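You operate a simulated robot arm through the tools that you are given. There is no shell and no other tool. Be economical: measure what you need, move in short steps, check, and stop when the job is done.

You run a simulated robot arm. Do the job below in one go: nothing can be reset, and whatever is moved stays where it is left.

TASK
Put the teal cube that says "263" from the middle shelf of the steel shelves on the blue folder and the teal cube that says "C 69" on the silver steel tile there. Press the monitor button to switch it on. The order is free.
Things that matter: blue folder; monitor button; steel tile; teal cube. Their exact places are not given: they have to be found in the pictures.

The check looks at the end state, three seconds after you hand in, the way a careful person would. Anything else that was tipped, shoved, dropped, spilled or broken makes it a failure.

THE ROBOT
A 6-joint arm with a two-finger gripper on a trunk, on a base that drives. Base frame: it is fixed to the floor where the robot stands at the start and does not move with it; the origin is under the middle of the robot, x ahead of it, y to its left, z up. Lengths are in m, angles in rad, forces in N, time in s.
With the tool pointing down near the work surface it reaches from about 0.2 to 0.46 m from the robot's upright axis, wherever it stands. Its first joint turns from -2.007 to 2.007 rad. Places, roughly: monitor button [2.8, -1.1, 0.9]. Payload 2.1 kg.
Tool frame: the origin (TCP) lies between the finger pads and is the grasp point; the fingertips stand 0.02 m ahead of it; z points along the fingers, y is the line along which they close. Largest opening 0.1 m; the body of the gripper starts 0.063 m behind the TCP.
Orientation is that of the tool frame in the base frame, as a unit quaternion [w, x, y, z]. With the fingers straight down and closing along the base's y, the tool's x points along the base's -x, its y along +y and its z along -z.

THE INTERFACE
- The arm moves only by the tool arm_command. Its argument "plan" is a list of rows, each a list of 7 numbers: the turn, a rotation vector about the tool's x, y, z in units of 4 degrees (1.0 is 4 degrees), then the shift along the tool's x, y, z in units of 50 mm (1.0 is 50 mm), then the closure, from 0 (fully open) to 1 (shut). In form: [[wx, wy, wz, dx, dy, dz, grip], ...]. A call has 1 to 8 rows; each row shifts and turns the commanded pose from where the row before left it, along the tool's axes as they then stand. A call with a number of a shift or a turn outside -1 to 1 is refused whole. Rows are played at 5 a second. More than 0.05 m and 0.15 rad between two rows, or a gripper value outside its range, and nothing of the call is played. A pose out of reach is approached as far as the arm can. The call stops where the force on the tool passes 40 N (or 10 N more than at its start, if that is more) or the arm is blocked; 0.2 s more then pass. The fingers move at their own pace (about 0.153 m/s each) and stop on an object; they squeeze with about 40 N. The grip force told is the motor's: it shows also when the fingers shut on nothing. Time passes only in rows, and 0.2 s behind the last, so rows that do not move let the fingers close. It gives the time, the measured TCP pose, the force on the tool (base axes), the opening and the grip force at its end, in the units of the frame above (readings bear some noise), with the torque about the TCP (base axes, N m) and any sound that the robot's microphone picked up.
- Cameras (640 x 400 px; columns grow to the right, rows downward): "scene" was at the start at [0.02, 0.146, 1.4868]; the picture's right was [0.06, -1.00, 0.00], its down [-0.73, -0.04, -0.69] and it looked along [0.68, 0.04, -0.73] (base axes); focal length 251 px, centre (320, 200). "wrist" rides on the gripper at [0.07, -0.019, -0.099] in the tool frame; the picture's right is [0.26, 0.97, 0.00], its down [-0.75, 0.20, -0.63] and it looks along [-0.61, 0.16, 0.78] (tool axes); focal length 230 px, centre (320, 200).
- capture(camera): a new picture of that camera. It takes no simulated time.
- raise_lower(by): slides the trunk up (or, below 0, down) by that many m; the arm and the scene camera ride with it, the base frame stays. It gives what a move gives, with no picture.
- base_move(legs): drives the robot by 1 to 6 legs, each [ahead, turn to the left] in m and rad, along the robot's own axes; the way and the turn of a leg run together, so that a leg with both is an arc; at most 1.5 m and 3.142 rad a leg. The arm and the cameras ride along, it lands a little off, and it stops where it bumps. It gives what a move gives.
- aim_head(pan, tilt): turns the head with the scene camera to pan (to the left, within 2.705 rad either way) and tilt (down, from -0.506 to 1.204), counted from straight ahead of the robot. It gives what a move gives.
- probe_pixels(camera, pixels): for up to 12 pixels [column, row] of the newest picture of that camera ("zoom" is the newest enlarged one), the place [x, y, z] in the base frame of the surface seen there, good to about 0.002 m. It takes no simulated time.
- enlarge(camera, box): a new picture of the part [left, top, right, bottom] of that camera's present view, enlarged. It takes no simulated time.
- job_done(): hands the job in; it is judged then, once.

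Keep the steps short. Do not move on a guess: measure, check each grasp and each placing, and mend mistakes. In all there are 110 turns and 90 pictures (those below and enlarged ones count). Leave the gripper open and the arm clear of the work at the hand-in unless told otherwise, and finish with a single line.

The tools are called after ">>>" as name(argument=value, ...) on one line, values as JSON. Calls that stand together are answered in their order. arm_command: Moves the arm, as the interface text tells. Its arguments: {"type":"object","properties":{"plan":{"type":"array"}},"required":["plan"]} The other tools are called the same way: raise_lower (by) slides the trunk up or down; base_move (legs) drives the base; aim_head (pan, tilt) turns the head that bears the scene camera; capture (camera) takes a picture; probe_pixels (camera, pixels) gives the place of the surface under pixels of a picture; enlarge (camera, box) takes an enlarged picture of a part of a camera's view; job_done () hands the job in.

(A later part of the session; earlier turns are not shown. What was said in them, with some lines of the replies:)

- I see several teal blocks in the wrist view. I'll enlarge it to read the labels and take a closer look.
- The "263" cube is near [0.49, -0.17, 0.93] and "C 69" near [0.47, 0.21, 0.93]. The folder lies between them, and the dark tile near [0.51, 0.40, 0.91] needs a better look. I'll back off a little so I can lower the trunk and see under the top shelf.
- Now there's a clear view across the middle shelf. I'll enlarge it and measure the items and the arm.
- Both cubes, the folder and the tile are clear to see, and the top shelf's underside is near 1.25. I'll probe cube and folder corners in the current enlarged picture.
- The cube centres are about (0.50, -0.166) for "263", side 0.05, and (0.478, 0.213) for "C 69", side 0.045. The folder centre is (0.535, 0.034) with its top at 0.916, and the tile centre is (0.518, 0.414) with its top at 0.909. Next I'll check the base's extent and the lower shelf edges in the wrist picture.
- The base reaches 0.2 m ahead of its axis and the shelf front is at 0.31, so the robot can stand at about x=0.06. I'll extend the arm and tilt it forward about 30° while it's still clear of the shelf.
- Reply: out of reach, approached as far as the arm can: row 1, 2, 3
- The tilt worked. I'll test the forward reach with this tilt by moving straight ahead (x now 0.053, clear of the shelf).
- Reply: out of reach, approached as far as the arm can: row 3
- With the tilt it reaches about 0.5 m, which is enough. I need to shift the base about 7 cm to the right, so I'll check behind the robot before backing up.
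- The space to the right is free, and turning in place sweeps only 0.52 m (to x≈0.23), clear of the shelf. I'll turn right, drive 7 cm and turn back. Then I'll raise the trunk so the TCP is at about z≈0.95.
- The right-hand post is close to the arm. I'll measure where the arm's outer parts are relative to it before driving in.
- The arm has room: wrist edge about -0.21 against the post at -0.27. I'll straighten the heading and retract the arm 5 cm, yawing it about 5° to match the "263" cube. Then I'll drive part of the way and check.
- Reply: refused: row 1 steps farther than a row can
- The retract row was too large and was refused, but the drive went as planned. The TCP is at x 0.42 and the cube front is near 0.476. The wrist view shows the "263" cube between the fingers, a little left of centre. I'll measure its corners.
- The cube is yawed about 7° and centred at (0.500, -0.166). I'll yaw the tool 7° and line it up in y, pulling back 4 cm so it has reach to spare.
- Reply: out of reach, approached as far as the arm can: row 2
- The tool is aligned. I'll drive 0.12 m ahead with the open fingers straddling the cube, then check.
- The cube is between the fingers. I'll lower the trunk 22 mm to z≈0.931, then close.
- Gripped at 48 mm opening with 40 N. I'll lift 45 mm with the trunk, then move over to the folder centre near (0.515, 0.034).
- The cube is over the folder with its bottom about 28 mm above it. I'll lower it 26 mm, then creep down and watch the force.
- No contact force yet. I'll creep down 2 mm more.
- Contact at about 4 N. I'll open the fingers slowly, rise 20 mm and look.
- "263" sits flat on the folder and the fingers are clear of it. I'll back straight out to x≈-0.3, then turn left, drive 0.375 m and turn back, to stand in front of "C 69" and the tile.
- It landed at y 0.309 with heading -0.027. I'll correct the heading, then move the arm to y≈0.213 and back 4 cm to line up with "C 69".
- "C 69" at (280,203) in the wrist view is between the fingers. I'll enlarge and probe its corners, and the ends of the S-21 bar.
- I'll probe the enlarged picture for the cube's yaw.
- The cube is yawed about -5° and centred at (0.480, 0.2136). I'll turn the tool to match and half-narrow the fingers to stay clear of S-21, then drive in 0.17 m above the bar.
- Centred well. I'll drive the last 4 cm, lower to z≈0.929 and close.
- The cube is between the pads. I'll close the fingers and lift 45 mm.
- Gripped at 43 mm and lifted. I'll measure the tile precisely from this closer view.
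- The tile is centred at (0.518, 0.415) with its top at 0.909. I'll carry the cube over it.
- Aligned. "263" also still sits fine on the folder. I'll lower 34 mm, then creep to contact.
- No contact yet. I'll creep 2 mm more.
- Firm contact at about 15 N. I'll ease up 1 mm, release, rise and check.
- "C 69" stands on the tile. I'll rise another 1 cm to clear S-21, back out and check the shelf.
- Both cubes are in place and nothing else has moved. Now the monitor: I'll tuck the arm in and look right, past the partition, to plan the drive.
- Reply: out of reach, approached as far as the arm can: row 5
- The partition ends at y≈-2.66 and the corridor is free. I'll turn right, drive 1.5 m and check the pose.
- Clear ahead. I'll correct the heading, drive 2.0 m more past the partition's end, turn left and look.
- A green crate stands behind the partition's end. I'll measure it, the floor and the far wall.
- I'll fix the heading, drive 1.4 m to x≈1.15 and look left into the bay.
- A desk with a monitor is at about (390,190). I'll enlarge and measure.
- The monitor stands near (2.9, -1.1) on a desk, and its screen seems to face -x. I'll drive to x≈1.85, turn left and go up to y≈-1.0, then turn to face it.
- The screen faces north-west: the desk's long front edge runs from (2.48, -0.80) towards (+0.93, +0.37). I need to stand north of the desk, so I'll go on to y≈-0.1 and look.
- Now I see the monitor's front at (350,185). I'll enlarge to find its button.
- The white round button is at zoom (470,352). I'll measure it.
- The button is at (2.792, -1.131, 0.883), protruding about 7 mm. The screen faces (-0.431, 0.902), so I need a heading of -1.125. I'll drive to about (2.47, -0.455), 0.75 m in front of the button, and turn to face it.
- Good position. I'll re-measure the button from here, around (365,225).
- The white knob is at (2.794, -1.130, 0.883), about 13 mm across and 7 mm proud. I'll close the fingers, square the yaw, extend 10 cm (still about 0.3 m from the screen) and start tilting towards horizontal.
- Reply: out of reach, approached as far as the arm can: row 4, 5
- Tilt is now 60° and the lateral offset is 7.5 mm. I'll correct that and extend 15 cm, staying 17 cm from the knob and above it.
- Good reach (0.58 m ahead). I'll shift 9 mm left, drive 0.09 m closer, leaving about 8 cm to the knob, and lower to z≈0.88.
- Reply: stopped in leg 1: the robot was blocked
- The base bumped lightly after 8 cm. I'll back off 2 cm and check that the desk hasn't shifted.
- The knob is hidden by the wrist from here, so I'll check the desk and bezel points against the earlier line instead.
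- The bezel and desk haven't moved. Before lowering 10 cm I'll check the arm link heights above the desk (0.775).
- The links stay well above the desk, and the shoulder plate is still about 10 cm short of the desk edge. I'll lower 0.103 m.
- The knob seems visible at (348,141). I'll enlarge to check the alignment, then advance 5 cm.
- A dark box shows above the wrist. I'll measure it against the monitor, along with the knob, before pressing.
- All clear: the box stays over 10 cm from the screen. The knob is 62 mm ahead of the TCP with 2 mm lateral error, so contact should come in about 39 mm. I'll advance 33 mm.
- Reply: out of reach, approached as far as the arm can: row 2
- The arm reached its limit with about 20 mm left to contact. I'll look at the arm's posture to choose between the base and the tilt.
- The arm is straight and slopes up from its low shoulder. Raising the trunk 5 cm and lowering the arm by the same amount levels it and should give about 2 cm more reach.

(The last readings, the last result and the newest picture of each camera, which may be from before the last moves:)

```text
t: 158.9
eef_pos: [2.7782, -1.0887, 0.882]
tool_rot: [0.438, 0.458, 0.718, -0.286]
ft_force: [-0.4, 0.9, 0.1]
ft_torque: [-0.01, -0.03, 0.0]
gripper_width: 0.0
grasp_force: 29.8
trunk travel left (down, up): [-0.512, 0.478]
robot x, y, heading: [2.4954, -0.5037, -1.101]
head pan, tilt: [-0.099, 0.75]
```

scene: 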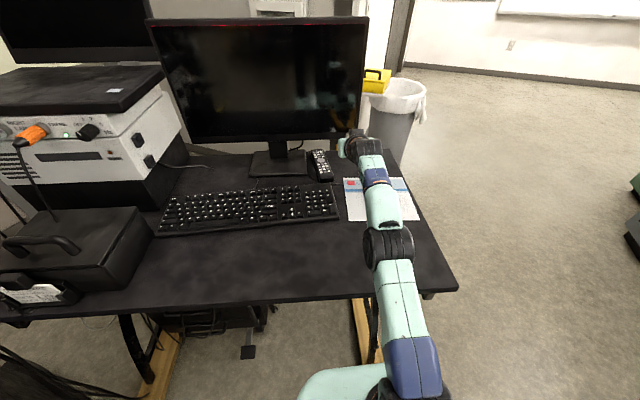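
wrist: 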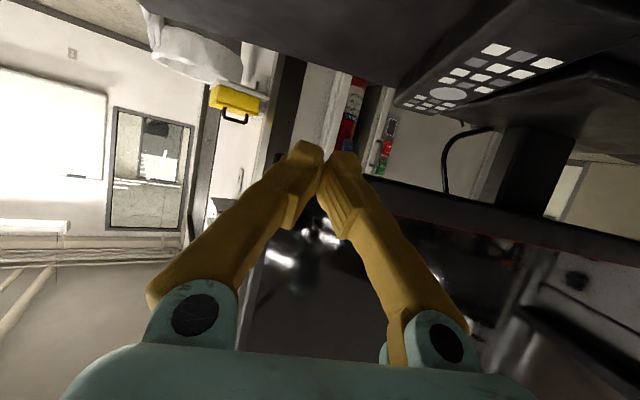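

Now at z 0.882 with spare reach. I'll advance 15 mm, expecting contact at about 20 mm.

>>> arm_command(plan=[[0, 0, 0, -0.068, 0, 0.134, 1], [0, 0, 0, -0.068, -0.02, 0.134, 1], [0, 0, 0, 0, 0, 0, 1]])

>>> enlarge(camera="wrist", box=[240, 60, 440, 260])

```text
t: 159.7
eef_pos: [2.7826, -1.1021, 0.8806]
tool_rot: [0.439, 0.457, 0.719, -0.285]
ft_force: [0.4, 1.0, 0.1]
ft_torque: [-0.01, -0.03, -0.02]
gripper_width: 0.0
grasp_force: 28.8
trunk travel left (down, up): [-0.512, 0.478]
robot x, y, heading: [2.4978, -0.5028, -1.093]
head pan, tilt: [-0.099, 0.75]
```

```text
2.00 times, centred on (340, 160) of wrist
```

zoom: 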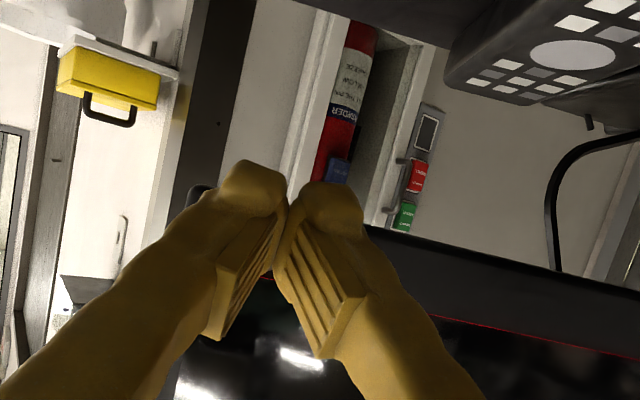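

No contact yet, and the fingertips hide the knob, as they should. I'll creep 8 mm and watch the force.

>>> arm_command(plan=[[0, 0, 0, -0.018, 0, 0.036, 1], [0, 0, 0, -0.018, 0, 0.036, 1], [0, 0, 0, -0.018, 0, 0.036, 1], [0, 0, 0, -0.018, 0, 0.036, 1]])

>>> capture(camera="scene")

```text
t: 160.7
eef_pos: [2.7833, -1.1045, 0.8776]
tool_rot: [0.439, 0.457, 0.72, -0.285]
ft_force: [-0.3, -0.2, -1.3]
ft_torque: [-0.02, -0.03, 0.01]
gripper_width: 0.0
grasp_force: 29.8
out of reach, approached as far as the arm can: row 2, 4
trunk travel left (down, up): [-0.512, 0.478]
robot x, y, heading: [2.4968, -0.5029, -1.094]
head pan, tilt: [-0.099, 0.75]
```

```text
28 pictures are left
```

scene: 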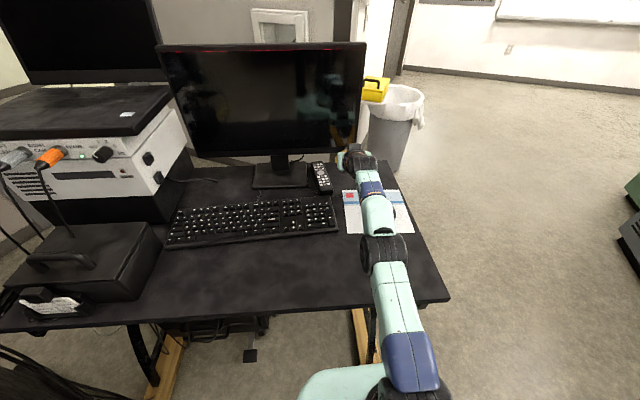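

At the limit again, about 4 mm short. I'll pull back 2 cm, creep the base 1.5 cm (short of the earlier bump), and press with the arm.

>>> arm_command(plan=[[0, 0, 0, 0.145, 0, -0.39, 1], [0, 0, 0, 0, 0, 0, 1]])

>>> base_move(legs=[[0.014, 0]])

```text
t: 161.3
eef_pos: [2.775, -1.0842, 0.8815]
tool_rot: [0.438, 0.458, 0.719, -0.286]
ft_force: [0.6, -0.1, -1.3]
ft_torque: [0.0, 0.02, 0.0]
gripper_width: 0.0
grasp_force: 29.4
trunk travel left (down, up): [-0.512, 0.478]
robot x, y, heading: [2.4949, -0.5013, -1.098]
head pan, tilt: [-0.099, 0.75]
```

```text
t: 162.1
eef_pos: [2.7817, -1.0983, 0.8814]
tool_rot: [0.439, 0.457, 0.719, -0.285]
ft_force: [0.5, 0.2, 0.1]
ft_torque: [0.0, -0.04, -0.01]
gripper_width: 0.0001
grasp_force: 29.6
trunk travel left (down, up): [-0.512, 0.478]
robot x, y, heading: [2.5038, -0.5122, -1.095]
head pan, tilt: [-0.099, 0.75]
```

About 10 mm to contact. I'll advance in 2 mm steps, watching the force.

>>> arm_command(plan=[[0, 0, 0, -0.036, 0, 0.072, 1], [0, 0, 0, -0.036, 0, 0.072, 1], [0, 0, 0, -0.018, 0, 0.036, 1], [0, 0, 0, -0.018, 0, 0.036, 1], [0, 0, 0, 0, 0, 0, 1]])

>>> enlarge(camera="scene", box=[150, 40, 400, 200])

```text
t: 163.3
eef_pos: [2.784, -1.1084, 0.8817]
tool_rot: [0.438, 0.457, 0.72, -0.285]
ft_force: [-0.4, -0.1, 0.7]
ft_torque: [0.0, -0.01, -0.04]
gripper_width: 0.0001
grasp_force: 29.3
trunk travel left (down, up): [-0.512, 0.478]
robot x, y, heading: [2.5053, -0.5144, -1.092]
head pan, tilt: [-0.099, 0.75]
```

```text
2.50 times, centred on (275, 120) of scene
```

zoom: 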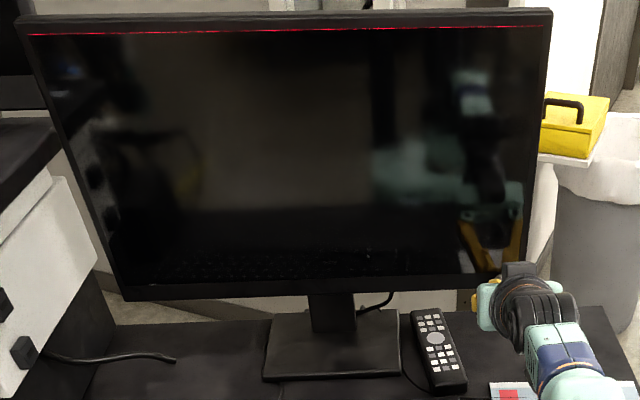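

Still no contact. I'll go on in 2 mm steps for 6 mm.

>>> arm_command(plan=[[0, 0, 0, -0.018, 0, 0.036, 1], [0, 0, 0, -0.018, 0, 0.036, 1], [0, 0, 0, -0.018, 0, 0.036, 1]])

>>> enlarge(camera="scene", box=[150, 40, 400, 200])

```text
t: 164.1
eef_pos: [2.7881, -1.1126, 0.8813]
tool_rot: [0.438, 0.458, 0.719, -0.286]
ft_force: [-0.9, 0.8, -0.8]
ft_torque: [0.01, 0.04, 0.0]
gripper_width: 0.0
grasp_force: 29.5
trunk travel left (down, up): [-0.512, 0.478]
robot x, y, heading: [2.5046, -0.5124, -1.093]
head pan, tilt: [-0.099, 0.75]
```

```text
2.50 times, centred on (275, 120) of scene
```

zoom: 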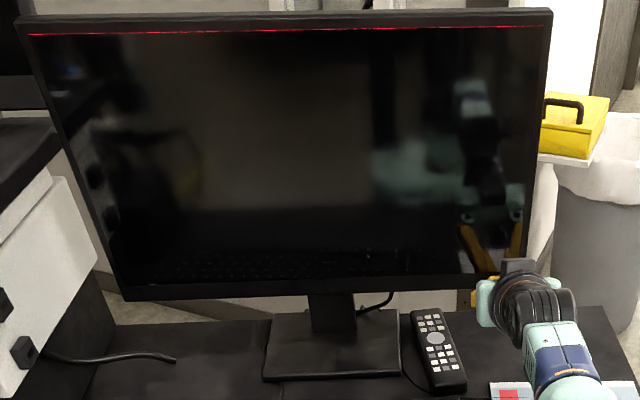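

Still no force, so the rounded tip may be passing under the knob. I'll pull back 12 mm, raise 8 mm so the tip's centre sits at knob height, and try again.

>>> arm_command(plan=[[0, 0, 0, 0.109, 0, -0.214, 1], [0, 0, 0, -0.143, 0, -0.073, 1], [0, 0, 0, 0, 0, 0, 1]])

>>> capture(camera="wrist")

>>> arm_command(plan=[[0, 0, 0, -0.054, 0, 0.107, 1], [0, 0, 0, -0.018, 0, 0.036, 1], [0, 0, 0, -0.018, 0, 0.036, 1], [0, 0, 0, -0.018, 0, 0.036, 1]])

```text
t: 164.9
eef_pos: [2.7834, -1.1029, 0.8903]
tool_rot: [0.44, 0.456, 0.719, -0.285]
ft_force: [-0.3, 0.0, 0.1]
ft_torque: [-0.01, -0.01, -0.01]
gripper_width: 0.0003
grasp_force: 29.5
trunk travel left (down, up): [-0.512, 0.478]
robot x, y, heading: [2.5057, -0.5164, -1.093]
head pan, tilt: [-0.099, 0.75]
```

```text
25 pictures are left
```

wrist: 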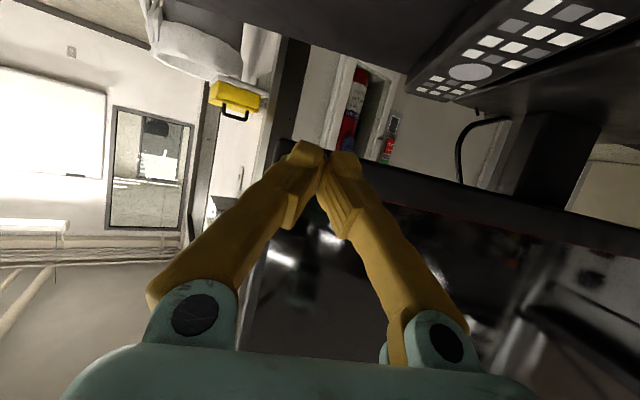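

```text
t: 165.9
eef_pos: [2.7876, -1.1135, 0.8889]
tool_rot: [0.438, 0.457, 0.72, -0.285]
ft_force: [0.3, -0.4, 0.0]
ft_torque: [0.02, 0.0, -0.02]
gripper_width: 0.0
grasp_force: 29.8
trunk travel left (down, up): [-0.512, 0.478]
robot x, y, heading: [2.5023, -0.5132, -1.101]
head pan, tilt: [-0.099, 0.75]
```

Now at the right height and about at the expected contact. I'll continue in 2 mm steps.

>>> arm_command(plan=[[0, 0, 0, -0.018, 0, 0.036, 1], [0, 0, 0, -0.018, 0, 0.036, 1], [0, 0, 0, -0.018, 0, 0.036, 1]])

>>> enlarge(camera="scene", box=[150, 40, 400, 200])

```text
t: 166.7
eef_pos: [2.7878, -1.1146, 0.888]
tool_rot: [0.439, 0.457, 0.719, -0.285]
ft_force: [0.0, 0.2, 0.8]
ft_torque: [0.02, -0.02, -0.02]
gripper_width: 0.0
grasp_force: 29.2
out of reach, approached as far as the arm can: row 2
trunk travel left (down, up): [-0.512, 0.478]
robot x, y, heading: [2.5045, -0.5121, -1.095]
head pan, tilt: [-0.099, 0.75]
```

```text
2.50 times, centred on (275, 120) of scene
```

zoom: 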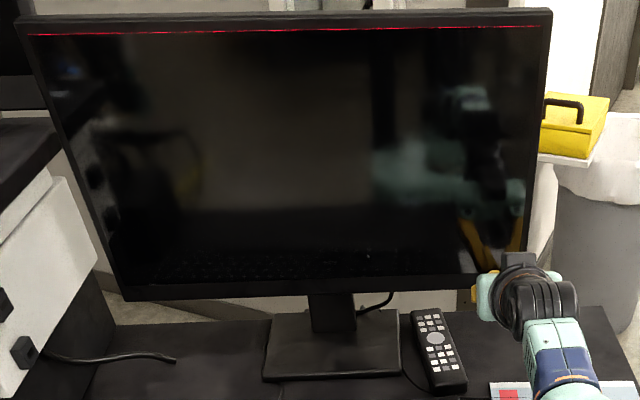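

Out of reach again by a few mm. I'll pull back 1 cm, raise the trunk 6 cm and lower the arm 6 cm to level it further.

>>> arm_command(plan=[[0, 0, 0, 0.091, 0, -0.178, 1], [0, 0, 0, 0, 0, 0, 1]])

>>> raise_lower(by=0.06)

>>> arm_command(plan=[[0, 0, 0, 0.535, 0, 0.272, 1], [0, 0, 0, 0.535, 0, 0.272, 1], [0, 0, 0, 0, 0, 0, 1]])

```text
t: 167.3
eef_pos: [2.7849, -1.1069, 0.8881]
tool_rot: [0.439, 0.457, 0.719, -0.285]
ft_force: [-0.3, 0.9, -0.4]
ft_torque: [0.0, 0.01, -0.01]
gripper_width: 0.0
grasp_force: 30.5
trunk travel left (down, up): [-0.512, 0.478]
robot x, y, heading: [2.5016, -0.5109, -1.096]
head pan, tilt: [-0.099, 0.75]
```

```text
t: 168.3
eef_pos: [2.786, -1.1079, 0.9476]
tool_rot: [0.439, 0.457, 0.719, -0.285]
ft_force: [-0.5, -1.0, 0.3]
ft_torque: [0.01, -0.01, 0.01]
gripper_width: 0.0
grasp_force: 29.8
trunk travel left (down, up): [-0.572, 0.418]
robot x, y, heading: [2.4987, -0.5126, -1.101]
head pan, tilt: [-0.099, 0.75]
```

```text
t: 169.1
eef_pos: [2.7854, -1.106, 0.888]
tool_rot: [0.438, 0.458, 0.719, -0.286]
ft_force: [0.5, 0.3, 0.5]
ft_torque: [0.01, 0.02, -0.03]
gripper_width: 0.0
grasp_force: 29.7
trunk travel left (down, up): [-0.572, 0.418]
robot x, y, heading: [2.5021, -0.5151, -1.096]
head pan, tilt: [-0.099, 0.75]
```

Level now. I'll advance 12 mm in small steps.

>>> arm_command(plan=[[0, 0, 0, -0.036, 0, 0.072, 1], [0, 0, 0, -0.018, 0, 0.036, 1], [0, 0, 0, -0.018, 0, 0.036, 1], [0, 0, 0, -0.018, 0, 0.036, 1], [0, 0, 0, -0.018, 0, 0.036, 1]])

```text
t: 170.3
eef_pos: [2.789, -1.117, 0.8886]
tool_rot: [0.439, 0.457, 0.719, -0.285]
ft_force: [-1.2, 2.2, -0.3]
ft_torque: [0.0, 0.01, 0.03]
gripper_width: 0.0
grasp_force: 29.4
trunk travel left (down, up): [-0.572, 0.418]
robot x, y, heading: [2.5013, -0.5098, -1.095]
head pan, tilt: [-0.099, 0.75]
heard: click
```

A click was heard with about 2.5 N of contact. I'll look at the monitor.

>>> enlarge(camera="scene", box=[150, 40, 400, 200])

```text
2.50 times, centred on (275, 120) of scene
```

zoom: 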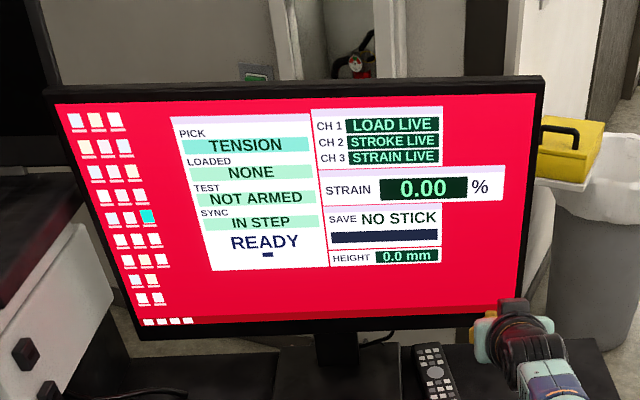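

The monitor is on. I'll retreat straight back with the arm, drive back clear of the desk and open the gripper.

>>> arm_command(plan=[[0, 0, 0, 0.227, 0, -0.445, 1], [0, 0, 0, 0.227, 0, -0.445, 1], [0, 0, 0, 0, 0, 0, 1]])

>>> raise_lower(by=0.08)

>>> base_move(legs=[[-0.4, 0]])

>>> arm_command(plan=[[0, 0, 0, 0, 0, 0, 0.5], [0, 0, 0, 0, 0, 0, 0], [0, 0, 0, 0, 0, 0, 0]])

>>> capture(camera="scene")

```text
t: 171.1
eef_pos: [2.7682, -1.0726, 0.8876]
tool_rot: [0.438, 0.458, 0.719, -0.287]
ft_force: [-1.1, 0.6, -1.2]
ft_torque: [-0.03, -0.03, 0.01]
gripper_width: 0.0
grasp_force: 29.5
trunk travel left (down, up): [-0.572, 0.418]
robot x, y, heading: [2.5021, -0.5121, -1.098]
head pan, tilt: [-0.099, 0.75]
```

```text
t: 172.2
eef_pos: [2.7678, -1.0733, 0.9664]
tool_rot: [0.439, 0.457, 0.719, -0.285]
ft_force: [-0.3, 1.1, -0.2]
ft_torque: [0.02, -0.03, 0.0]
gripper_width: 0.0
grasp_force: 29.7
trunk travel left (down, up): [-0.652, 0.338]
robot x, y, heading: [2.5026, -0.5121, -1.093]
head pan, tilt: [-0.099, 0.75]
```

```text
t: 174.7
eef_pos: [2.5827, -0.713, 0.9661]
tool_rot: [0.439, 0.457, 0.72, -0.285]
ft_force: [-0.3, 0.1, 0.8]
ft_torque: [0.01, 0.0, 0.01]
gripper_width: 0.0
grasp_force: 29.5
trunk travel left (down, up): [-0.652, 0.338]
robot x, y, heading: [2.3183, -0.1531, -1.099]
head pan, tilt: [-0.099, 0.75]
```

```text
t: 175.5
eef_pos: [2.5839, -0.7131, 0.9659]
tool_rot: [0.439, 0.457, 0.719, -0.285]
ft_force: [0.6, 0.6, -0.8]
ft_torque: [-0.04, 0.02, -0.01]
gripper_width: 0.0999
grasp_force: 0.1
trunk travel left (down, up): [-0.652, 0.338]
robot x, y, heading: [2.3154, -0.1569, -1.099]
head pan, tilt: [-0.099, 0.75]
```

```text
22 pictures are left
```

scene: 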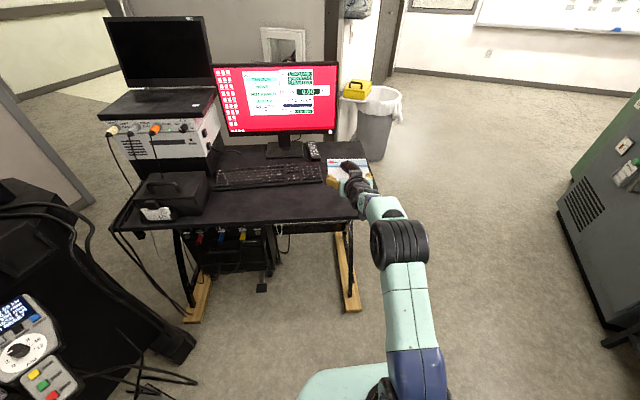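

The monitor stays on, the desk is in order and the gripper is open. I'll back off a little more so the arm is fully clear, then hand in.

>>> base_move(legs=[[-0.12, 0]])

>>> job_done()

```text
t: 176.8
eef_pos: [2.5298, -0.6076, 0.9669]
tool_rot: [0.439, 0.457, 0.719, -0.286]
ft_force: [-0.7, 0.4, -0.4]
ft_torque: [0.01, 0.0, -0.01]
gripper_width: 0.0998
grasp_force: 0.1
trunk travel left (down, up): [-0.652, 0.338]
robot x, y, heading: [2.2638, -0.0486, -1.095]
head pan, tilt: [-0.099, 0.75]
```

```text
The job is handed in.
```

Done: cube "263" is on the blue folder, cube "C 69" is on the steel tile, the monitor is on, and the arm is clear with the gripper open; the base lightly bumped something at the desk on the way in, but the desk and monitor measured unmoved.
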